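You operate a simulated robot arm through the tools that you are given. There is no shell and no other tool.

You are at the controls of a simulated robot arm. One attempt, no reset.

## Task
Pack the blue dial gauge in the wooden case under the grey hood.
Fine: magnet off before it goes in; the hood waits on the cart meanwhile and ends seated. Set down upright: grey hood.
Where things are to end (x, y in the base frame): blue dial gauge within 20 mm of [770, 70].

It is judged by the outcome, as a careful person would: the job done as asked, and still so three seconds after it is handed in. It fails if anything else is knocked over, pushed out of place, dropped, spilled or broken.

## Robot
A 7-joint arm with a three-finger gripper, fixed in place. Base frame: the origin is at the foot of the arm, x ahead of it, y to its left, z up; the work surface is at about z = 886. Lengths are in mm, angles in degrees, forces in N, time in s.
Its first joint turns from -166.0 to 166.0 degrees. Payload 2.69 kg.
The TCP is the grasp point between the finger pads, 30 mm short of the fingertips. In the tool frame z runs along the fingers and y along their closing line. The gripper opens to 128 mm. The gripper's body begins 117 mm behind the TCP.
Orientation is told as [roll, pitch, yaw] about the base's x, y, z axes, in that order, counted from this pose: with the fingers straight down and closing along the base's y, the tool's x points along the base's -x, its y along +y and its z along -z.

## Interface
- The arm moves only by the tool servo_tool. Its argument "commands" is a list of rows, each a list of 7 numbers: the finger opening in mm, from 0 to 128, then the shift along the tool's x, y, z in mm, then the turn, a rotation vector about the tool's x, y, z in rad. In form: [[jaw, tx, ty, tz, rx, ry, rz], ...]. A call has 1 to 20 rows; each row is the pose to reach, as a shift and turn from the pose commanded when the call began, along the tool's axes at that moment. A row lasts 0.2 s, in which the tool goes at most 50 mm and 8.6 degrees; a call with a longer step from one row to the next is refused whole, and so is a gripper value outside its range. A pose out of reach is approached as far as the arm can. The call stops where the force on the tool passes 40 N (or 10 N more than at its start, if that is more) or the arm is blocked; 0.2 s more then pass. The fingers move at their own pace and stop on an object; they squeeze with about 34 N. The grip force told is the motor's: it shows also when the fingers shut on nothing. Time passes only in rows, and 0.2 s behind the last, so rows that repeat a pose let the fingers close. It gives the time, the measured TCP pose, the force on the tool (base axes), the opening and the grip force at its end, in the units of the frame above (readings bear some noise), with the torque about the TCP (base axes, N m) and any sound that the robot's microphone picked up.
- Cameras (640 x 400 px; columns grow to the right, rows downward): "scene" is fixed at [51.6, 501.3, 1683.1]; the picture's right is [-0.38, -0.93, 0.00], its down [-0.59, 0.24, -0.77] and it looks along [0.71, -0.29, -0.64] (base axes); focal length 328 px, centre (320, 200). "wrist" rides on the gripper at [58, 54, -131] in the tool frame; the picture's right is [-0.68, 0.74, 0.00], its down [-0.62, -0.57, -0.55] and it looks along [-0.40, -0.37, 0.84] (tool axes); focal length 234 px, centre (320, 200). There is no depth. A picture from a camera that has moved, and an enlarged one, comes with that camera's place and axes in the base frame and with its lens. The place of the scene camera against the robot may be out by one fixed shift of up to 12 mm in any direction.
- snapshot(camera): a new picture of that camera. It takes no simulated time.
- slide_trunk(by): slides the trunk up (or, below 0, down) by that many mm; the arm rides with it, the base frame stays. It gives what a move gives, with no picture.
- inspect(camera, box): a new picture of the part [left, top, right, bottom] of that camera's present view, enlarged. It takes no simulated time.
- sign_off(): hands the job in; it is judged then, once.

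Nothing tells you positions but the pictures and the camera data. Unless the task says otherwise, let go and move clear before handing in.

The tools are called after "Request:" as a command line: name --pt "numbers of a row" for each row, then --argument value for the rest, lists and objects as JSON in quotes. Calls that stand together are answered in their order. servo_tool: Moves the arm, as the interface text tells. Its arguments: {"type":"object","properties":{"commands":{"type":"array"}},"required":["commands"]} The other tools are called the same way: slide_trunk (by) slides the trunk up or down; snapshot (camera) takes a picture; inspect (camera, box) takes an enlarged picture of a part of a camera's view; sign_off () hands the job in.

At the start:

```text
t: 0.0
position: [583.2, 142.6, 1331.1]
orientation: [0.0, 0.0, 0.0]
ft_force: [0.5, 0.8, -0.7]
torque: [0.02, -0.05, -0.02]
opening: 127.9
gripper_force: 0.1
trunk travel left (down, up): [-150.0, 200.0]
```

scene: 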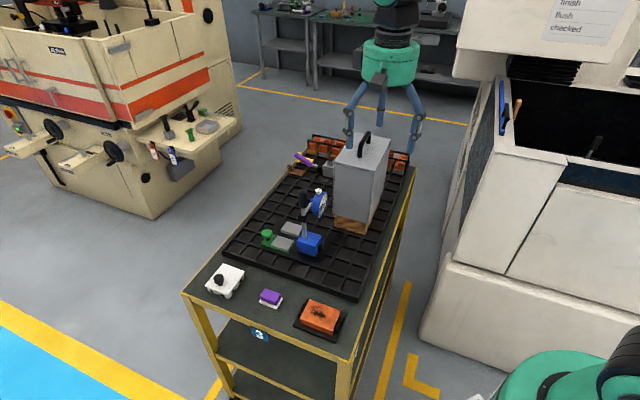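
wrist: 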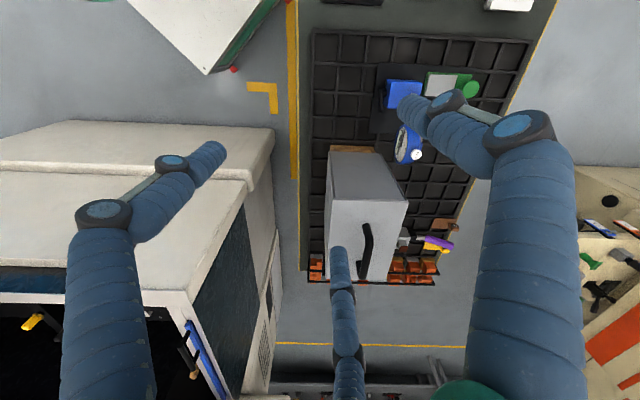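

I see a cart with a tool tray; a grey hood with a handle stands on a wooden base, and a blue dial gauge is held on some magnetic-base stand. I'll look closer before moving.

Request:
inspect --camera "scene" --box '[220, 120, 420, 245]'

Request:
inspect --camera "scene" --box '[250, 170, 350, 270]'

Request:
inspect --camera "wrist" --box '[290, 20, 550, 290]'

Request:
inspect --camera "scene" --box '[180, 230, 380, 355]'

```text
3.20 times, centred on (320, 182) of scene
camera zoom: at [51.6, 501.3, 1683.1], right [-0.38, -0.93, 0.0], down [-0.59, 0.24, -0.77], along [0.71, -0.29, -0.64], focal length 1049 px, centre (320, 256)
```

zoom: 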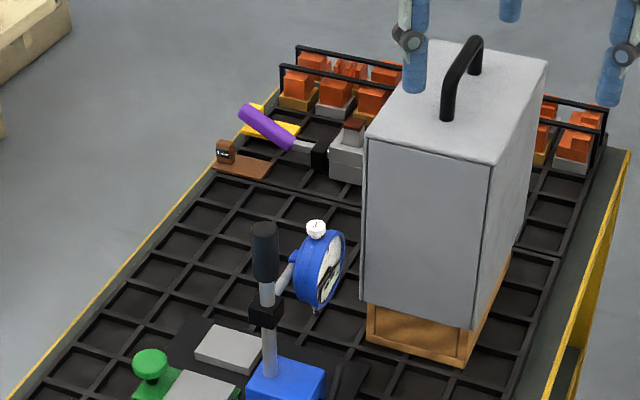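

```text
4.00 times, centred on (300, 220) of scene
camera zoom: at [51.6, 501.3, 1683.1], right [-0.38, -0.93, 0.0], down [-0.59, 0.24, -0.77], along [0.71, -0.29, -0.64], focal length 1311 px, centre (400, 120)
```

zoom: 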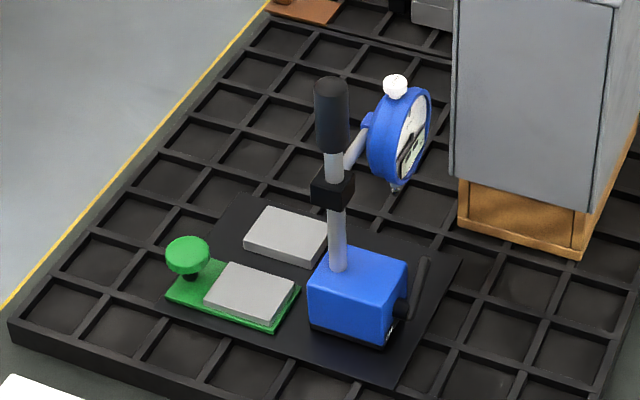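

```text
1.48 times, centred on (420, 155) of wrist
camera zoom: at [524.3, 196.8, 1462.3], right [0.68, 0.74, 0.0], down [0.62, -0.57, 0.55], along [0.4, -0.37, -0.84], focal length 347 px, centre (172, 267)
```

zoom: 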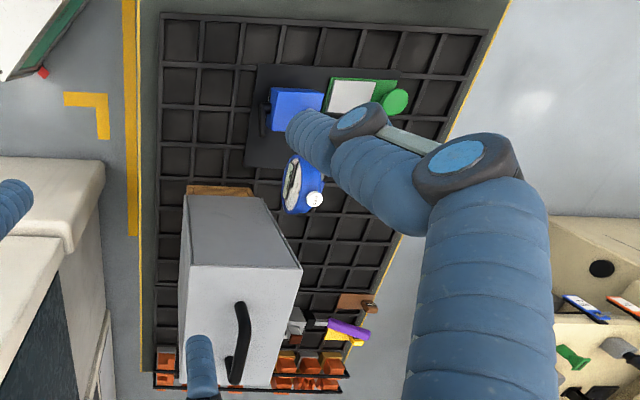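

```text
3.20 times, centred on (280, 292) of scene
camera zoom: at [51.6, 501.3, 1683.1], right [-0.38, -0.93, 0.0], down [-0.59, 0.24, -0.77], along [0.71, -0.29, -0.64], focal length 1049 px, centre (448, -96)
```

zoom: 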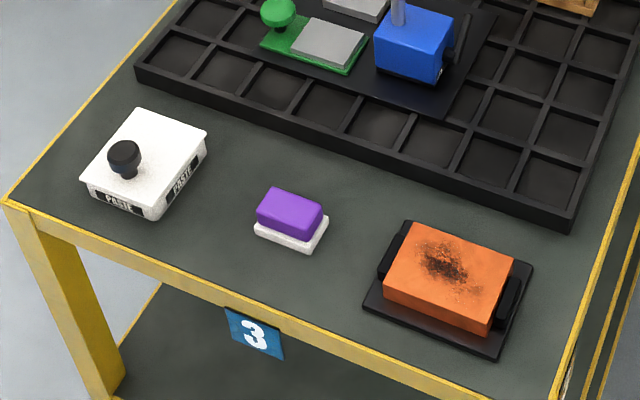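

The cart stands turned about 45° to the base frame. The gauge is on a magnetic stand with a lever on its side, and I'll check the gripper's real shape before planning.

Request:
inspect --camera "scene" --box '[310, 0, 470, 160]'

Request:
servo_tool --pt "60 0 0 0 0 0 0" --pt "60 0 0 0 0 0 0" --pt "60 0 0 0 0 0 0"

Request:
inspect --camera "scene" --box '[310, 0, 470, 160]'

Request:
snapshot --camera "wrist"

```text
2.50 times, centred on (390, 80) of scene
camera zoom: at [51.6, 501.3, 1683.1], right [-0.38, -0.93, 0.0], down [-0.59, 0.24, -0.77], along [0.71, -0.29, -0.64], focal length 820 px, centre (145, 500)
```

zoom: 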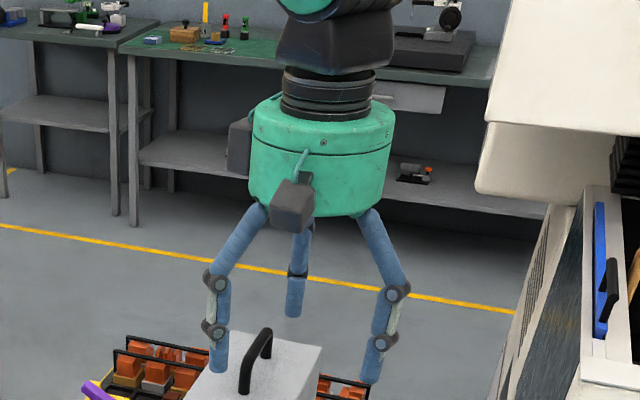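

```text
t: 0.8
position: [583.6, 142.9, 1331.1]
orientation: [0.0, 0.1, -0.1]
ft_force: [0.3, 0.4, -0.8]
torque: [-0.01, -0.01, 0.01]
opening: 59.9
gripper_force: 0.0
trunk travel left (down, up): [-150.0, 200.0]
```

```text
2.50 times, centred on (390, 80) of scene
camera zoom: at [51.6, 501.3, 1683.1], right [-0.38, -0.93, 0.0], down [-0.59, 0.24, -0.77], along [0.71, -0.29, -0.64], focal length 820 px, centre (145, 500)
```

zoom: 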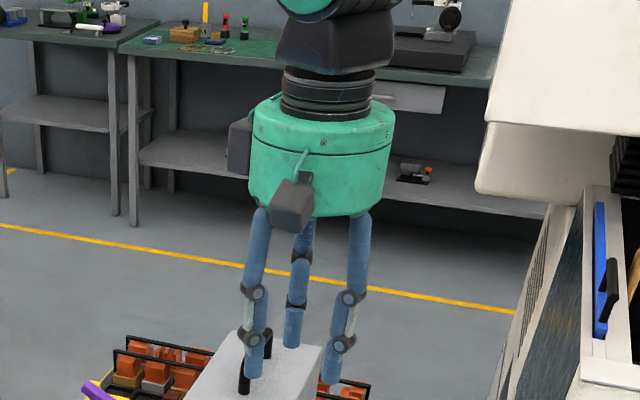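

```text
taken
camera wrist: at [524.3, 196.8, 1462.3], right [0.68, 0.74, 0.0], down [0.62, -0.57, 0.55], along [0.4, -0.37, -0.84], focal length 234 px, centre (320, 200)
```

wrist: 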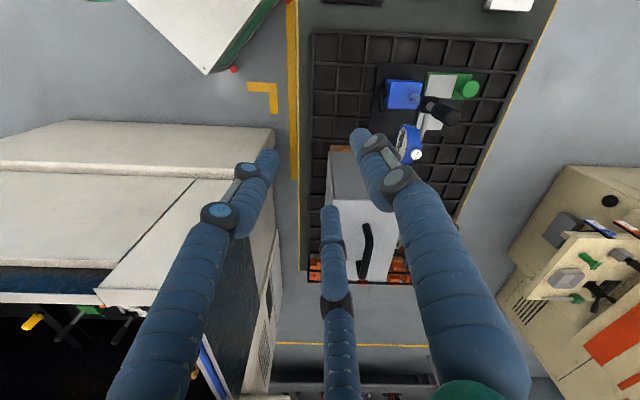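

The hand shows three fingers that close concentrically. I'll zoom on the magnet base, the hood handle and the surroundings.

Request:
inspect --camera "scene" --box '[290, 185, 340, 260]'

Request:
inspect --camera "wrist" --box '[360, 60, 490, 170]'

Request:
inspect --camera "scene" --box '[280, 120, 420, 250]'

```text
5.33 times, centred on (315, 222) of scene
camera zoom: at [51.6, 501.3, 1683.1], right [-0.38, -0.93, 0.0], down [-0.59, 0.24, -0.77], along [0.71, -0.29, -0.64], focal length 1748 px, centre (347, 80)
```

zoom: 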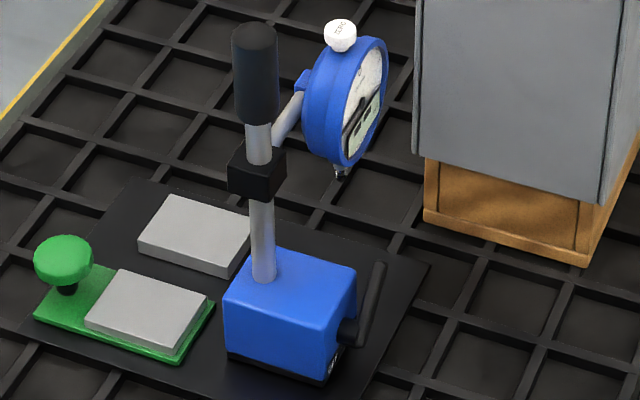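

```text
3.64 times, centred on (425, 115) of wrist
camera zoom: at [524.3, 196.8, 1462.3], right [0.68, 0.74, 0.0], down [0.62, -0.57, 0.55], along [0.4, -0.37, -0.84], focal length 852 px, centre (-62, 509)
```

zoom: 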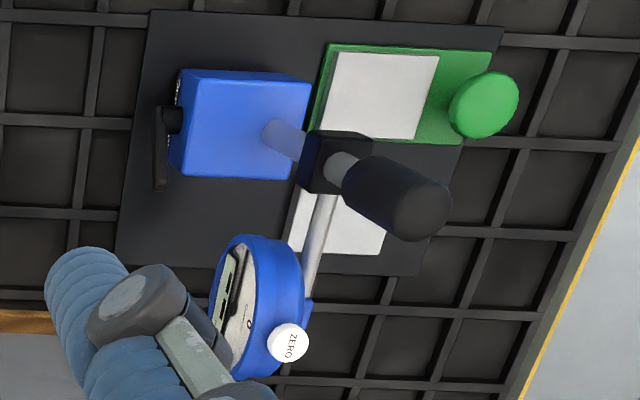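

```text
3.08 times, centred on (350, 185) of scene
camera zoom: at [51.6, 501.3, 1683.1], right [-0.38, -0.93, 0.0], down [-0.59, 0.24, -0.77], along [0.71, -0.29, -0.64], focal length 1009 px, centre (228, 246)
```

zoom: 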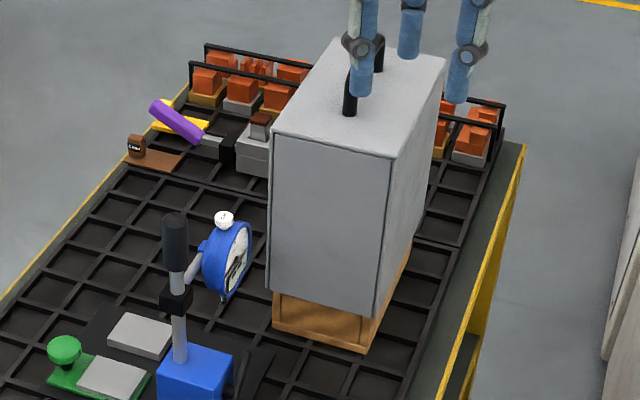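

The hood's centre and handle are near (771, 67), with the hood top near z 1182 and the long axis at about -45°. I'll open the jaw, turn the tool to match, and look at the handle from above.

Request:
servo_tool --pt "128 -26 -7 -12 0 0 0.131" --pt "128 -52 -14 -24 0 0 0.262" --pt "128 -78 -21 -36 0 0 0.393" --pt "128 -104 -28 -48 0 0 0.524" --pt "128 -130 -35 -60 0 0 0.654" --pt "128 -157 -43 -69 0 0 0.785" --pt "128 -157 -43 -69 0 0 0.785"

Request:
snapshot --camera "wrist"

Request:
snapshot --camera "scene"

```text
t: 2.4
position: [742.9, 99.5, 1399.5]
orientation: [0.0, 0.0, -45.0]
ft_force: [0.0, 0.3, 0.8]
torque: [0.0, 0.05, -0.04]
opening: 127.9
gripper_force: 0.0
trunk travel left (down, up): [-150.0, 200.0]
```

```text
taken
camera wrist: at [739.4, 178.4, 1529.9], right [1.0, 0.04, 0.0], down [0.04, -0.84, 0.55], along [0.02, -0.55, -0.84], focal length 234 px, centre (320, 200)
```

wrist: 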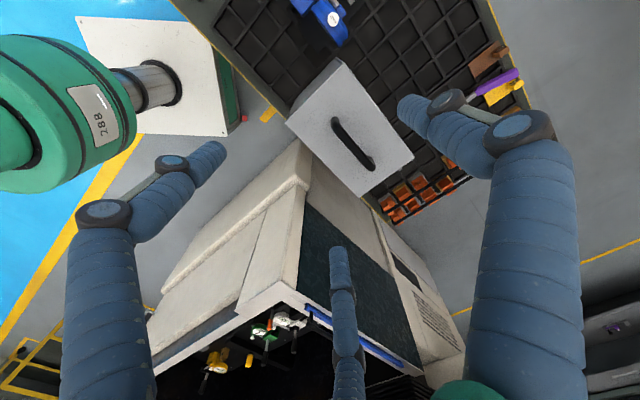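

```text
taken
```

scene: 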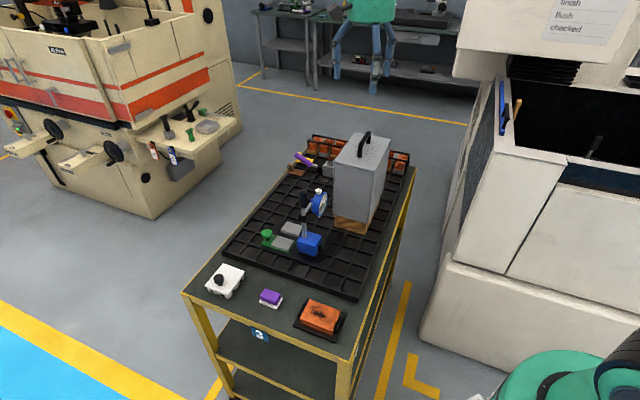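

Request:
inspect --camera "wrist" --box '[260, 40, 430, 210]'

Request:
inspect --camera "wrist" --box '[200, 0, 540, 220]'

Request:
inspect --camera "scene" --box '[310, 120, 430, 240]'

```text
2.35 times, centred on (345, 125) of wrist
camera zoom: at [739.4, 178.4, 1529.9], right [1.0, 0.04, 0.0], down [0.04, -0.84, 0.55], along [0.02, -0.55, -0.84], focal length 551 px, centre (261, 376)
```

zoom: 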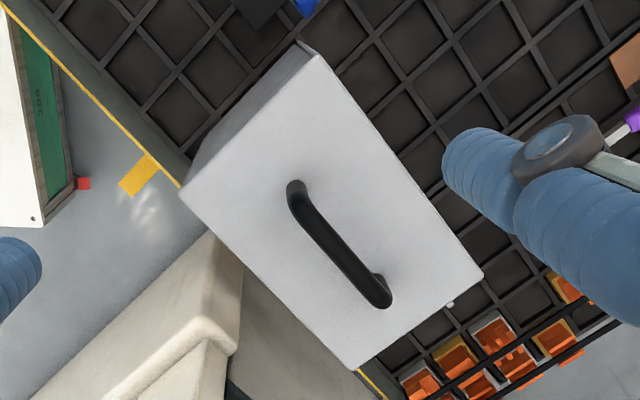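

```text
1.82 times, centred on (370, 110) of wrist
camera zoom: at [739.4, 178.4, 1529.9], right [1.0, 0.04, 0.0], down [0.04, -0.84, 0.55], along [0.02, -0.55, -0.84], focal length 426 px, centre (229, 364)
```

zoom: 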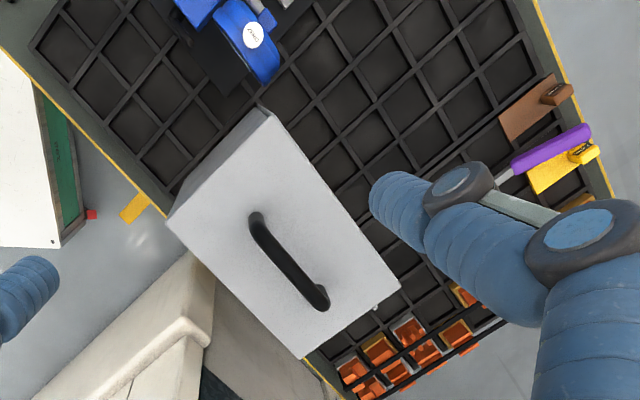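

```text
3.33 times, centred on (370, 180) of scene
camera zoom: at [51.6, 501.3, 1683.1], right [-0.38, -0.93, 0.0], down [-0.59, 0.24, -0.77], along [0.71, -0.29, -0.64], focal length 1093 px, centre (153, 267)
```

zoom: 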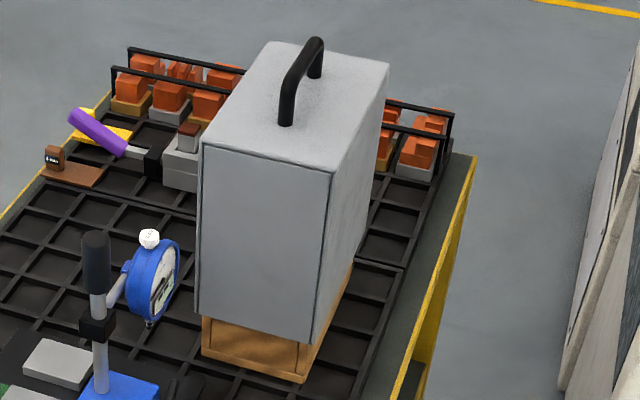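

The hood runs exactly along -45°, but its height is uncertain between views. I'll move closer above the handle to triangulate with the wrist camera alone.

Request:
servo_tool --pt "128 -16 2 25 0 0 0" --pt "128 -32 4 50 0 0 0" --pt "128 -48 5.5 75 0 0 0" --pt "128 -63.6 7 100 0 0 0" --pt "128 -63.6 7 100 0 0 0"

Request:
snapshot --camera "wrist"

Request:
inspect --camera "wrist" --box '[220, 70, 460, 270]'

Request:
inspect --camera "scene" --box '[310, 60, 430, 240]'

```text
t: 3.6
position: [793.0, 60.4, 1299.2]
orientation: [0.0, 0.0, -44.9]
ft_force: [-0.3, -0.8, -1.6]
torque: [0.04, 0.05, 0.01]
opening: 128.2
gripper_force: 0.0
trunk travel left (down, up): [-150.0, 200.0]
```

```text
taken
camera wrist: at [788.7, 139.6, 1429.3], right [1.0, 0.04, 0.0], down [0.04, -0.84, 0.55], along [0.02, -0.55, -0.84], focal length 234 px, centre (320, 200)
```

wrist: 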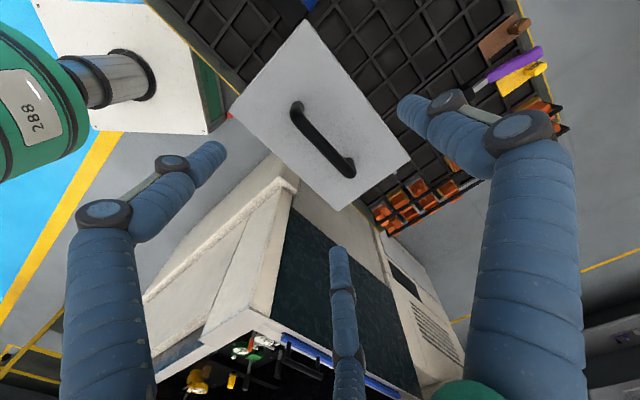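

```text
2.00 times, centred on (340, 170) of wrist
camera zoom: at [788.7, 139.6, 1429.3], right [1.0, 0.04, 0.0], down [0.04, -0.84, 0.55], along [0.02, -0.55, -0.84], focal length 468 px, centre (280, 260)
```

zoom: 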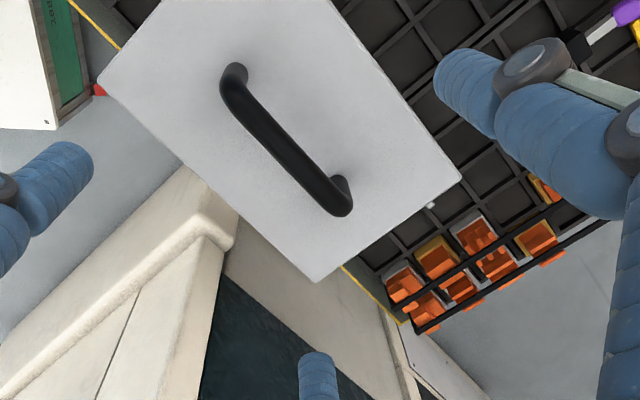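

```text
2.22 times, centred on (370, 150) of scene
camera zoom: at [51.6, 501.3, 1683.1], right [-0.38, -0.93, 0.0], down [-0.59, 0.24, -0.77], along [0.71, -0.29, -0.64], focal length 728 px, centre (209, 311)
```

zoom: 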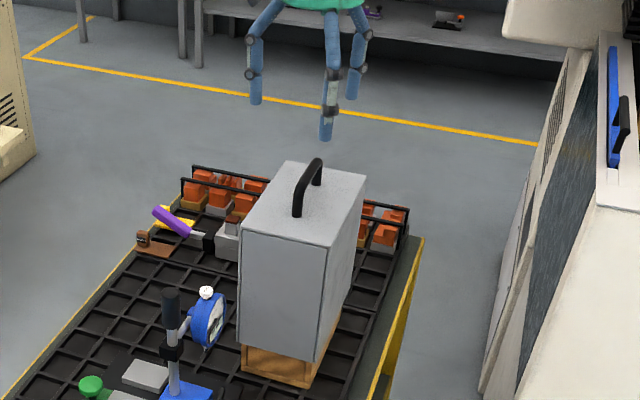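

Triangulating from the wrist views puts the hood centre at about (799, 52), the top near z 1150 and the handle bar near z 1190. I'll descend in part, then check the alignment.

Request:
servo_tool --pt "100 -3 0.5 20 0 0 0" --pt "90 -6 1 40 0 0 0" --pt "80 -7.6 1.3 60 0 0 0" --pt "80 -7.6 1.3 70 0 0 0" --pt "80 -7.6 1.3 70 0 0 0"

Request:
snapshot --camera "wrist"

Request:
inspect --camera "wrist" --box '[220, 70, 460, 270]'

Request:
inspect --camera "scene" --box '[310, 60, 430, 240]'

```text
t: 4.8
position: [795.5, 56.1, 1230.9]
orientation: [0.1, 0.0, -44.9]
ft_force: [0.7, 0.4, 0.1]
torque: [-0.01, 0.02, -0.01]
opening: 79.9
gripper_force: 0.1
trunk travel left (down, up): [-150.0, 200.0]
```

```text
taken
camera wrist: at [792.5, 134.8, 1361.5], right [1.0, 0.04, 0.0], down [0.04, -0.84, 0.55], along [0.02, -0.55, -0.84], focal length 234 px, centre (320, 200)
```

wrist: 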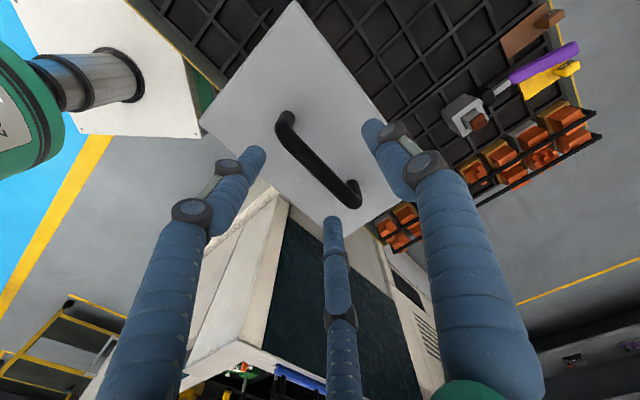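

```text
2.00 times, centred on (340, 170) of wrist
camera zoom: at [792.5, 134.8, 1361.5], right [1.0, 0.04, 0.0], down [0.04, -0.84, 0.55], along [0.02, -0.55, -0.84], focal length 468 px, centre (280, 260)
```

zoom: 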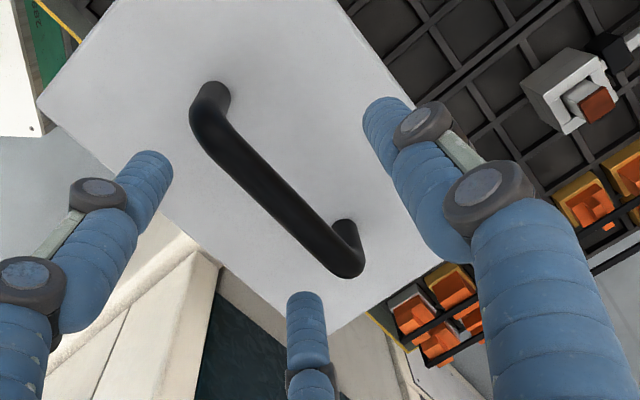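

```text
2.22 times, centred on (370, 150) of scene
camera zoom: at [51.6, 501.3, 1683.1], right [-0.38, -0.93, 0.0], down [-0.59, 0.24, -0.77], along [0.71, -0.29, -0.64], focal length 728 px, centre (209, 311)
```

zoom: 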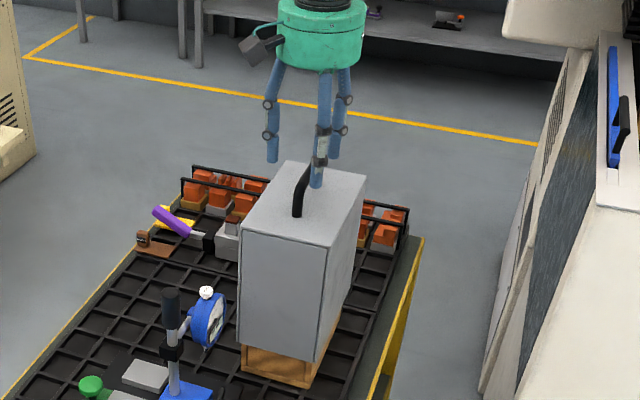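

The bar lies on the tool axis at about z 1195. I'll go down to TCP z ≈ 1198 and close on it.

Request:
servo_tool --pt "80 0 0 15 0 0 0" --pt "80 0 0 30 0 0 0" --pt "80 0 0 34 0 0 0" --pt "60 0 0 34 0 0 0" --pt "40 0 0 34 0 0 0" --pt "25 0 0 34 0 0 0" --pt "12 0 0 34 0 0 0" --pt "4 0 0 34 0 0 0" --pt "4 0 0 34 0 0 0"

Request:
snapshot --camera "wrist"

Request:
inspect --camera "scene" --box '[310, 60, 430, 240]'

```text
t: 6.8
position: [795.4, 56.3, 1196.6]
orientation: [0.1, 0.0, -44.9]
ft_force: [-0.3, -2.2, 0.8]
torque: [-0.01, -0.06, -0.09]
opening: 21.3
gripper_force: 33.9
trunk travel left (down, up): [-150.0, 200.0]
```

```text
taken
camera wrist: at [792.1, 135.3, 1327.2], right [1.0, 0.04, 0.0], down [0.04, -0.84, 0.55], along [0.02, -0.55, -0.84], focal length 234 px, centre (320, 200)
```

wrist: 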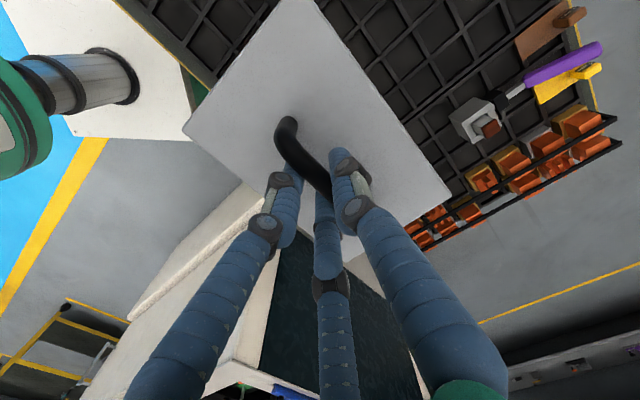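

```text
2.22 times, centred on (370, 150) of scene
camera zoom: at [51.6, 501.3, 1683.1], right [-0.38, -0.93, 0.0], down [-0.59, 0.24, -0.77], along [0.71, -0.29, -0.64], focal length 728 px, centre (209, 311)
```

zoom: 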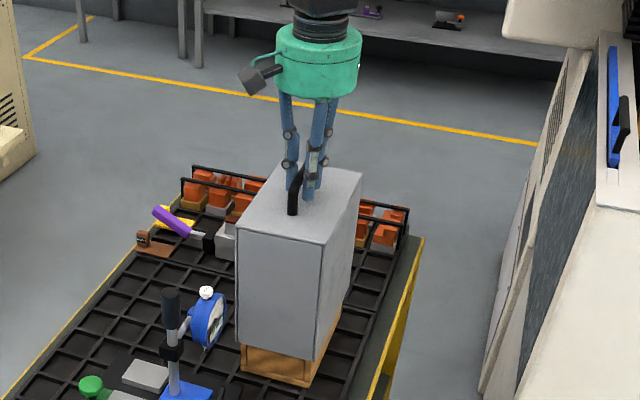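

The handle is gripped at a 21 mm opening. I'll lift slowly and watch the force.

Request:
servo_tool --pt "4 0 0 -4 0 0 0" --pt "4 0 0 -10 0 0 0" --pt "4 0 0 -18 0 0 0" --pt "4 0 0 -28 0 0 0" --pt "4 0 0 -28 0 0 0"

Request:
inspect --camera "scene" --box '[310, 60, 430, 240]'

```text
t: 8.0
position: [795.3, 56.0, 1226.1]
orientation: [0.0, 0.0, -44.9]
ft_force: [0.0, 0.7, -3.1]
torque: [0.0, -0.04, 0.02]
opening: 21.7
gripper_force: 33.7
trunk travel left (down, up): [-150.0, 200.0]
```

```text
2.22 times, centred on (370, 150) of scene
camera zoom: at [51.6, 501.3, 1683.1], right [-0.38, -0.93, 0.0], down [-0.59, 0.24, -0.77], along [0.71, -0.29, -0.64], focal length 728 px, centre (209, 311)
```

zoom: 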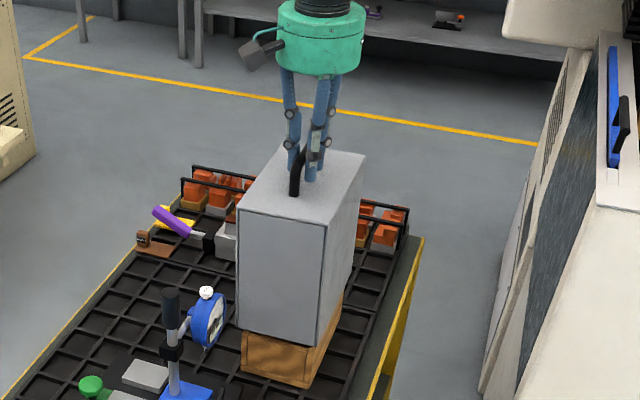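

The hood comes up freely and weighs only about 3 N. I'll keep lifting.

Request:
servo_tool --pt "4 0 0 -15 0 0 0" --pt "4 0 0 -35 0 0 0" --pt "4 0 0 -55 0 0 0" --pt "4 0 0 -75 0 0 0" --pt "4 0 0 -95 0 0 0" --pt "4 0 0 -115 0 0 0" --pt "4 0 0 -130 0 0 0" --pt "4 0 0 -130 0 0 0"

Request:
inspect --camera "scene" --box '[260, 40, 440, 260]'

Request:
snapshot --camera "wrist"

```text
t: 9.8
position: [796.4, 57.1, 1354.0]
orientation: [0.0, 0.1, -44.8]
ft_force: [-0.7, 0.9, -2.4]
torque: [0.01, 0.0, 0.02]
opening: 21.3
gripper_force: 33.8
trunk travel left (down, up): [-150.0, 200.0]
```

```text
1.82 times, centred on (350, 150) of scene
camera zoom: at [51.6, 501.3, 1683.1], right [-0.38, -0.93, 0.0], down [-0.59, 0.24, -0.77], along [0.71, -0.29, -0.64], focal length 596 px, centre (266, 291)
```

zoom: 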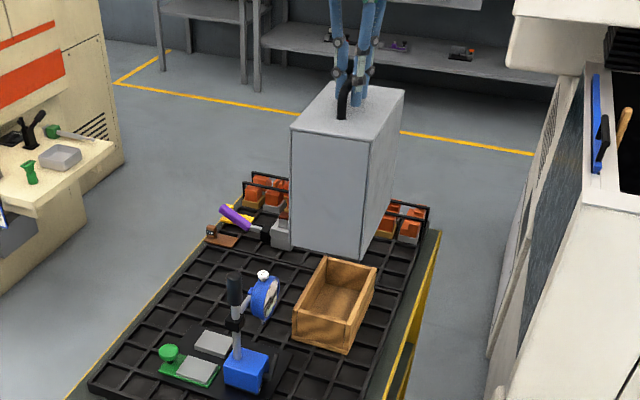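

```text
taken
camera wrist: at [792.0, 135.7, 1484.9], right [1.0, 0.04, 0.0], down [0.04, -0.84, 0.55], along [0.02, -0.55, -0.84], focal length 234 px, centre (320, 200)
```

wrist: 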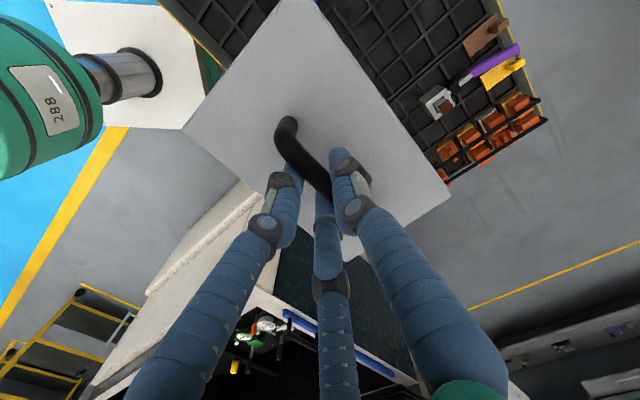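

Request:
inspect --camera "scene" --box '[330, 170, 380, 245]'

Request:
inspect --camera "scene" --box '[280, 160, 420, 250]'

```text
5.33 times, centred on (355, 208) of scene
camera zoom: at [51.6, 501.3, 1683.1], right [-0.38, -0.93, 0.0], down [-0.59, 0.24, -0.77], along [0.71, -0.29, -0.64], focal length 1748 px, centre (133, 160)
```

zoom: 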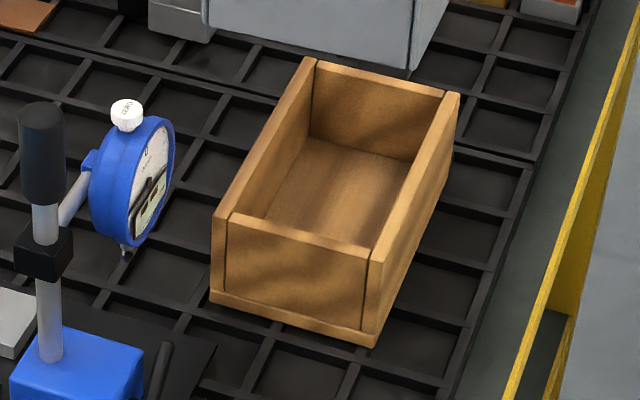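

```text
4.44 times, centred on (350, 205) of scene
camera zoom: at [51.6, 501.3, 1683.1], right [-0.38, -0.93, 0.0], down [-0.59, 0.24, -0.77], along [0.71, -0.29, -0.64], focal length 1457 px, centre (187, 178)
```

zoom: 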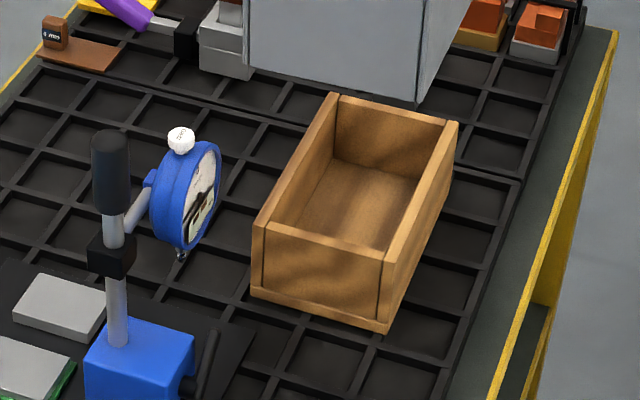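

The hood is off, and the case is an open wooden box that the hood sleeves over. I'll carry it left over the free grid area, to about (905, 156), keeping it high.

Request:
servo_tool --pt "4 0 15 0 0 0 0" --pt "4 -1 35 0 0 0 0" --pt "4 -2 55 0 0 0 0" --pt "4 -3 75 0 0 0 0" --pt "4 -4 95 0 0 0 0" --pt "4 -5 115 0 0 0 0" --pt "4 -5.7 135 0 0 0 0" --pt "4 -5.7 148 0 0 0 0" --pt "4 -5.7 148 0 0 0 0"

Request:
inspect --camera "scene" --box '[230, 40, 430, 260]'

Request:
snapshot --camera "wrist"

```text
t: 11.8
position: [904.6, 157.9, 1354.0]
orientation: [-0.1, 0.0, -44.9]
ft_force: [-0.1, -0.2, -2.6]
torque: [-0.02, 0.01, -0.03]
opening: 21.4
gripper_force: 33.9
trunk travel left (down, up): [-150.0, 200.0]
```

```text
1.82 times, centred on (330, 150) of scene
camera zoom: at [51.6, 501.3, 1683.1], right [-0.38, -0.93, 0.0], down [-0.59, 0.24, -0.77], along [0.71, -0.29, -0.64], focal length 596 px, centre (302, 291)
```

zoom: 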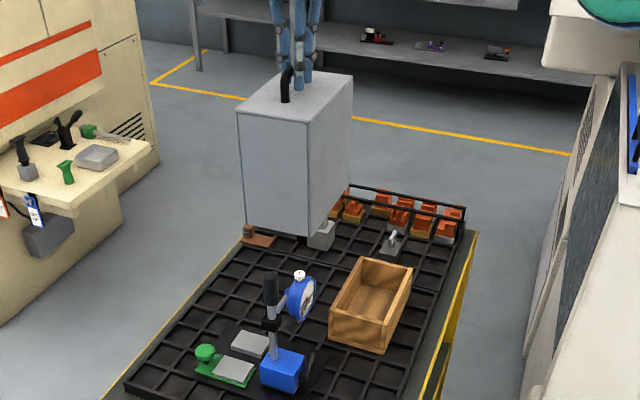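

```text
taken
camera wrist: at [901.3, 237.2, 1484.4], right [1.0, 0.04, 0.0], down [0.04, -0.84, 0.55], along [0.02, -0.55, -0.84], focal length 234 px, centre (320, 200)
```

wrist: 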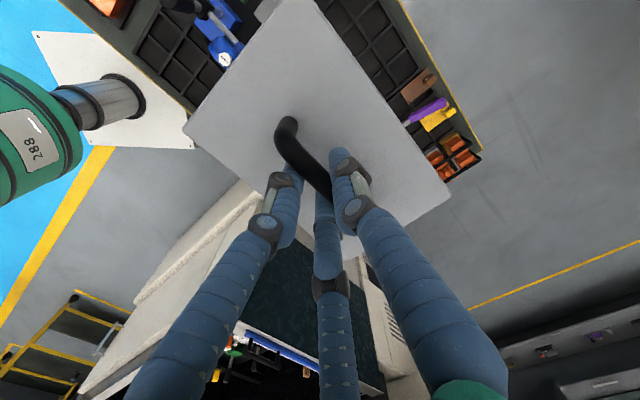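

Clearances look fine. I'll shift a little further from the dial and lower most of the way before a careful touchdown.

Request:
servo_tool --pt "4 -8 0 10 0 0 0" --pt "4 -15 0 30 0 0 0" --pt "4 -15 0 50 0 0 0" --pt "4 -15 0 70 0 0 0" --pt "4 -15 0 90 0 0 0" --pt "4 -15 0 110 0 0 0" --pt "4 -15 0 130 0 0 0" --pt "4 -15 0 145 0 0 0" --pt "4 -15 0 160 0 0 0" --pt "4 -15 0 160 0 0 0"

Request:
inspect --camera "scene" --box '[230, 100, 430, 260]'

Request:
snapshot --camera "wrist"

```text
t: 14.0
position: [916.6, 145.9, 1195.1]
orientation: [0.1, 0.0, -45.0]
ft_force: [-0.5, -0.7, -1.8]
torque: [-0.02, 0.04, -0.03]
opening: 21.5
gripper_force: 34.0
trunk travel left (down, up): [-150.0, 200.0]
```

```text
2.50 times, centred on (330, 180) of scene
camera zoom: at [51.6, 501.3, 1683.1], right [-0.38, -0.93, 0.0], down [-0.59, 0.24, -0.77], along [0.71, -0.29, -0.64], focal length 820 px, centre (295, 250)
```

zoom: 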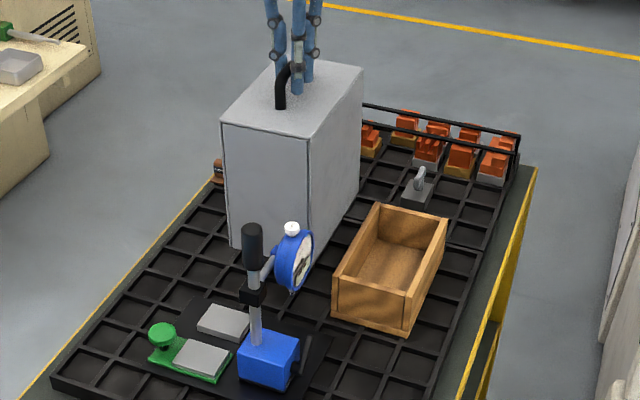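

```text
taken
camera wrist: at [912.7, 224.7, 1325.7], right [1.0, 0.04, 0.0], down [0.04, -0.84, 0.55], along [0.02, -0.55, -0.84], focal length 234 px, centre (320, 200)
```

wrist: 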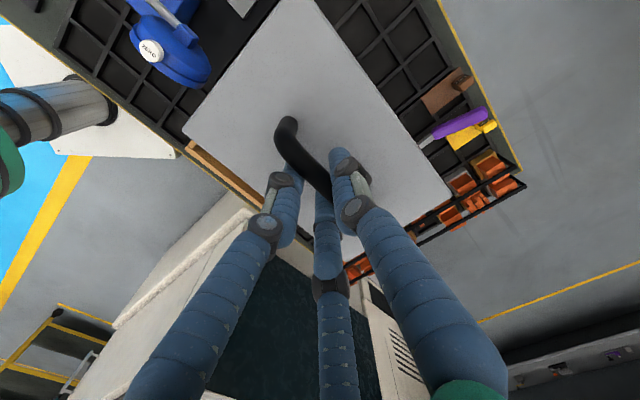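

Request:
servo_tool --pt "4 0 0 10 0 0 0" --pt "4 0 0 20 0 0 0" --pt "4 0 0 28 0 0 0" --pt "4 0 0 34 0 0 0" --pt "4 0 0 38 0 0 0" --pt "4 0 0 38 0 0 0"

Request:
inspect --camera "scene" --box '[270, 140, 370, 240]'

```text
t: 15.4
position: [915.1, 146.9, 1156.5]
orientation: [-0.1, 0.0, -44.9]
ft_force: [0.4, 0.6, -3.4]
torque: [0.05, -0.05, 0.01]
opening: 21.4
gripper_force: 34.2
trunk travel left (down, up): [-150.0, 200.0]
```

```text
4.00 times, centred on (320, 190) of scene
camera zoom: at [51.6, 501.3, 1683.1], right [-0.38, -0.93, 0.0], down [-0.59, 0.24, -0.77], along [0.71, -0.29, -0.64], focal length 1311 px, centre (320, 240)
```

zoom: 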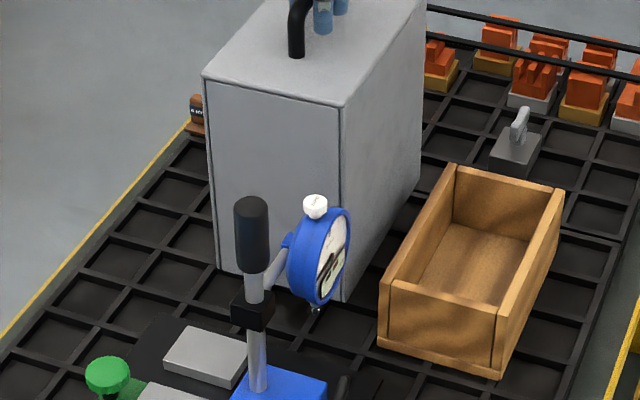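

Request:
servo_tool --pt "4 0 0 2 0 0 0" --pt "4 0 0 4 0 0 0" --pt "4 0 0 6 0 0 0"

Request:
servo_tool --pt "4 0 0 2 0 0 0" --pt "4 0 0 4 0 0 0"

```text
t: 16.2
position: [915.5, 147.5, 1148.9]
orientation: [0.0, 0.0, -44.9]
ft_force: [0.4, -0.7, -3.3]
torque: [-0.01, 0.02, 0.03]
opening: 21.6
gripper_force: 34.3
trunk travel left (down, up): [-150.0, 200.0]
```

```text
t: 16.8
position: [915.4, 145.3, 1146.8]
orientation: [-0.1, -0.1, -45.0]
ft_force: [-0.3, 0.7, -3.2]
torque: [0.0, 0.02, -0.01]
opening: 21.8
gripper_force: 33.9
trunk travel left (down, up): [-150.0, 200.0]
```

Request:
servo_tool --pt "4 0 0 2 0 0 0" --pt "4 0 0 4 0 0 0"

Request:
inspect --camera "scene" --box '[270, 140, 370, 240]'

```text
t: 17.4
position: [915.9, 145.7, 1142.0]
orientation: [0.0, 0.0, -44.9]
ft_force: [0.9, 0.6, -3.9]
torque: [0.01, 0.06, -0.02]
opening: 21.5
gripper_force: 34.1
trunk travel left (down, up): [-150.0, 200.0]
```

```text
4.00 times, centred on (320, 190) of scene
camera zoom: at [51.6, 501.3, 1683.1], right [-0.38, -0.93, 0.0], down [-0.59, 0.24, -0.77], along [0.71, -0.29, -0.64], focal length 1311 px, centre (320, 240)
```

zoom: 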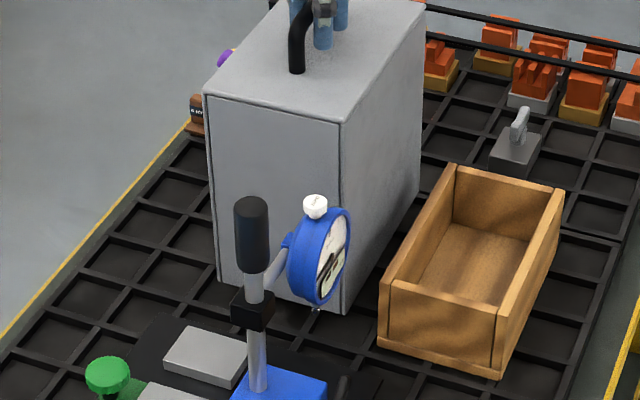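

Request:
servo_tool --pt "4 0 0 2 0 0 0" --pt "4 0 0 4 0 0 0"

Request:
servo_tool --pt "4 0 0 1.5 0 0 0" --pt "4 0 0 3 0 0 0"

Request:
servo_tool --pt "4 0 0 1.5 0 0 0" --pt "4 0 0 3 0 0 0"

```text
t: 18.0
position: [914.7, 147.9, 1137.6]
orientation: [-0.1, 0.0, -44.9]
ft_force: [-0.2, 0.1, -2.5]
torque: [0.01, 0.03, 0.02]
opening: 21.7
gripper_force: 33.7
trunk travel left (down, up): [-150.0, 200.0]
```

```text
t: 18.6
position: [916.8, 147.0, 1135.5]
orientation: [0.0, 0.0, -44.9]
ft_force: [-0.5, -0.8, -1.9]
torque: [-0.02, 0.01, 0.0]
opening: 21.5
gripper_force: 34.7
trunk travel left (down, up): [-150.0, 200.0]
```

```text
t: 19.2
position: [915.0, 145.6, 1134.5]
orientation: [0.1, -0.1, -44.9]
ft_force: [-3.4, -1.0, 7.5]
torque: [0.34, 0.36, 0.06]
opening: 21.6
gripper_force: 34.1
trunk travel left (down, up): [-150.0, 200.0]
```

Touchdown: the force has reversed. I'll ease the preload, open the fingers, and rise clear.

Request:
servo_tool --pt "4 0 0 -2 0 0 0" --pt "24 0 0 -2 0 0 0" --pt "35 0 0 -2 0 0 0" --pt "60 0 0 -2 0 0 0" --pt "80 0 0 -2 0 0 0" --pt "80 0 0 -2 0 0 0"

Request:
inspect --camera "scene" --box '[270, 110, 370, 240]'

Request:
snapshot --camera "wrist"

```text
t: 20.6
position: [914.9, 145.5, 1135.2]
orientation: [0.0, 0.0, -44.9]
ft_force: [0.4, 0.5, -0.7]
torque: [0.01, 0.01, -0.01]
opening: 79.9
gripper_force: 0.0
trunk travel left (down, up): [-150.0, 200.0]
```

```text
3.08 times, centred on (320, 175) of scene
camera zoom: at [51.6, 501.3, 1683.1], right [-0.38, -0.93, 0.0], down [-0.59, 0.24, -0.77], along [0.71, -0.29, -0.64], focal length 1009 px, centre (320, 277)
```

zoom: 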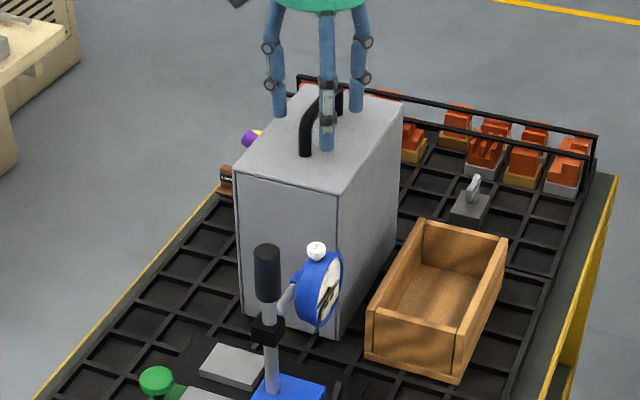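

```text
taken
camera wrist: at [911.1, 225.1, 1265.3], right [1.0, 0.04, 0.0], down [0.04, -0.84, 0.55], along [0.02, -0.55, -0.84], focal length 234 px, centre (320, 200)
```

wrist: 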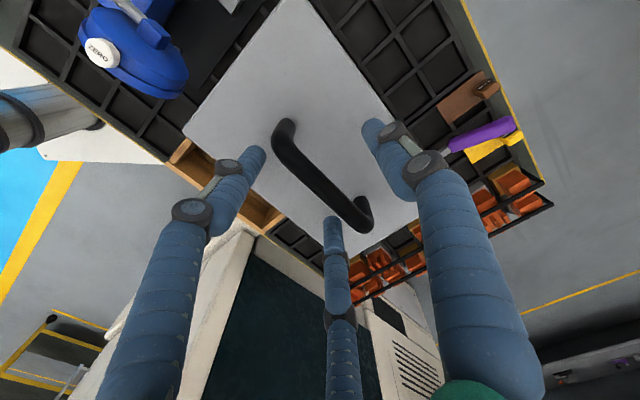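

The hood stands upright on the tray. I'll rise clear, then swing round to look at the magnet lever side of the gauge base.

Request:
servo_tool --pt "80 0 0 -25 0 0 0" --pt "80 0 0 -55 0 0 0" --pt "80 0 0 -85 0 0 0" --pt "80 0 0 -110 0 0 0" --pt "80 0 0 -110 0 0 0"

Request:
servo_tool --pt "128 15 -13.1 0 0 0 -0.1445" --pt "128 29.9 -26.3 0 0 0 -0.289" --pt "128 44.9 -39.4 0 0 0 -0.4335" --pt "128 59.8 -52.6 0 0 0 -0.578" --pt "128 74.8 -65.7 0 0 0 -0.7225" --pt "128 89.7 -78.9 0 0 0 -0.867" --pt "128 104.7 -92 0 0 0 -1.0115" --pt "128 119.6 -105.2 0 0 0 -1.156" --pt "128 134.6 -118.3 0 0 0 -1.3005" --pt "128 149.5 -131.4 0 0 0 -1.445" --pt "128 164.5 -144.6 0 0 0 -1.5895" --pt "128 179.4 -157.7 0 0 0 -1.734" --pt "128 194.4 -170.9 0 0 0 -1.8785" --pt "128 209.3 -184 0 0 0 -2.023" --pt "128 224.3 -197.2 0 0 0 -2.1675" --pt "128 239.2 -210.3 0 0 0 -2.312" --pt "128 254.2 -223.5 0 0 0 -2.4565" --pt "128 269.1 -236.6 0 0 0 -2.6" --pt "128 269.1 -236.6 0 0 0 -2.6"

Request:
snapshot --camera "wrist"

Request:
snapshot --camera "scene"

```text
t: 21.8
position: [915.5, 148.1, 1244.7]
orientation: [0.0, 0.0, -45.0]
ft_force: [0.0, -0.4, 0.1]
torque: [-0.02, -0.02, 0.01]
opening: 79.9
gripper_force: 0.2
trunk travel left (down, up): [-150.0, 200.0]
```

```text
t: 25.8
position: [556.9, 170.2, 1242.8]
orientation: [0.0, -0.1, 104.1]
ft_force: [-0.9, -0.3, 1.4]
torque: [-0.04, -0.07, -0.04]
opening: 128.2
gripper_force: 0.0
trunk travel left (down, up): [-150.0, 200.0]
```

```text
taken
camera wrist: at [518.3, 100.1, 1374.9], right [-0.88, 0.48, 0.0], down [0.4, 0.73, 0.55], along [0.26, 0.48, -0.84], focal length 234 px, centre (320, 200)
```

wrist: 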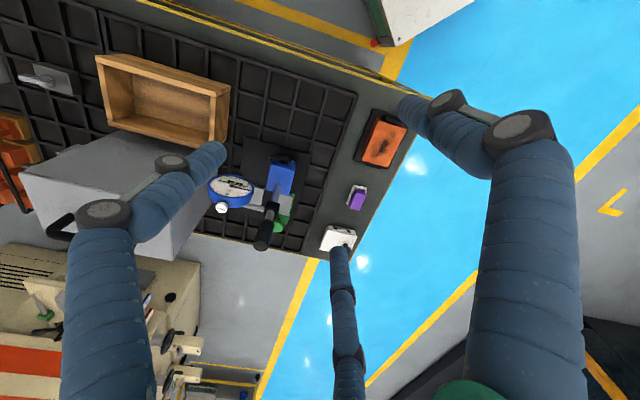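

```text
taken
```

scene: 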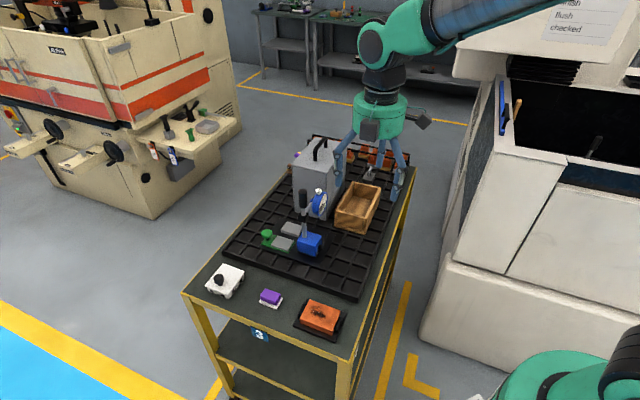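

Request:
inspect --camera "wrist" --box '[200, 130, 320, 260]'

Request:
inspect --camera "wrist" --box '[80, 30, 260, 170]'

```text
3.08 times, centred on (260, 195) of wrist
camera zoom: at [518.3, 100.1, 1374.9], right [-0.88, 0.48, 0.0], down [0.4, 0.73, 0.55], along [0.26, 0.48, -0.84], focal length 720 px, centre (505, 215)
```

zoom: 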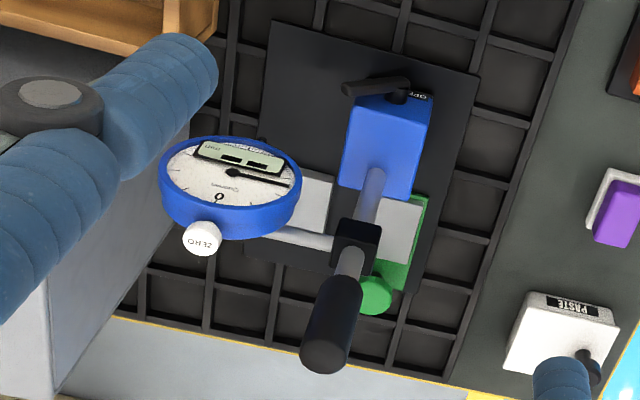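

```text
2.86 times, centred on (170, 100) of wrist
camera zoom: at [518.3, 100.1, 1374.9], right [-0.88, 0.48, 0.0], down [0.4, 0.73, 0.55], along [0.26, 0.48, -0.84], focal length 669 px, centre (749, 486)
```

zoom: 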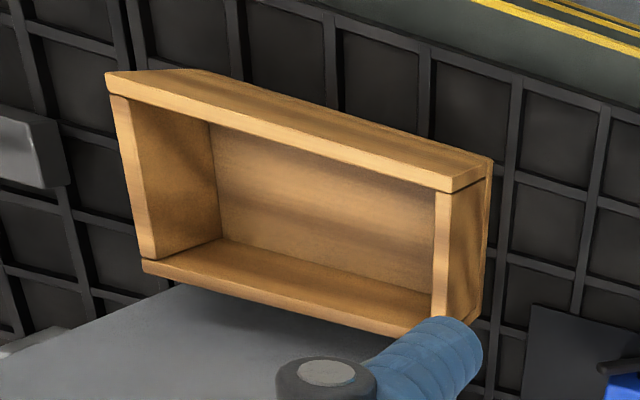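

I can make out a label beside the lever. I'll go lower for a close look at it.

Request:
servo_tool --pt "128 0 0 30 0 0 0" --pt "128 0 0 65 0 0 0" --pt "128 0 0 100 0 0 0" --pt "128 0 0 135 0 0 0" --pt "128 0 0 170 0 0 0" --pt "128 0 0 195 0 0 0" --pt "128 0 0 195 0 0 0"

Request:
snapshot --camera "wrist"

Request:
inspect --camera "wrist" --box '[220, 180, 320, 270]'

```text
t: 27.4
position: [559.3, 167.6, 1050.5]
orientation: [0.0, 0.0, 104.0]
ft_force: [-0.1, -0.7, 0.0]
torque: [-0.01, 0.03, 0.02]
opening: 128.1
gripper_force: 0.1
trunk travel left (down, up): [-150.0, 200.0]
```

```text
taken
camera wrist: at [521.1, 97.7, 1180.4], right [-0.88, 0.48, 0.0], down [0.4, 0.73, 0.55], along [0.26, 0.48, -0.84], focal length 234 px, centre (320, 200)
```

wrist: 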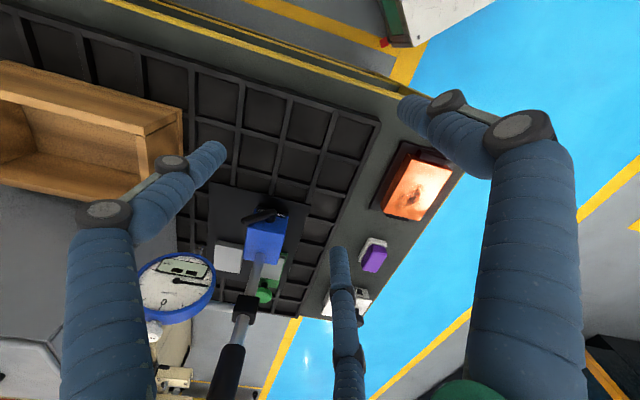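

```text
4.44 times, centred on (270, 225) of wrist
camera zoom: at [521.1, 97.7, 1180.4], right [-0.88, 0.48, 0.0], down [0.4, 0.73, 0.55], along [0.26, 0.48, -0.84], focal length 1041 px, centre (542, 89)
```

zoom: 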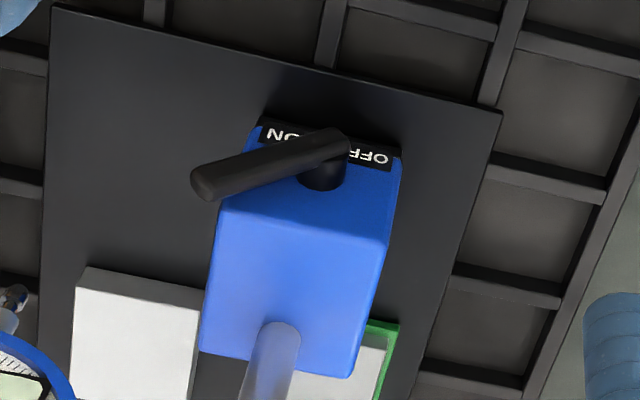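

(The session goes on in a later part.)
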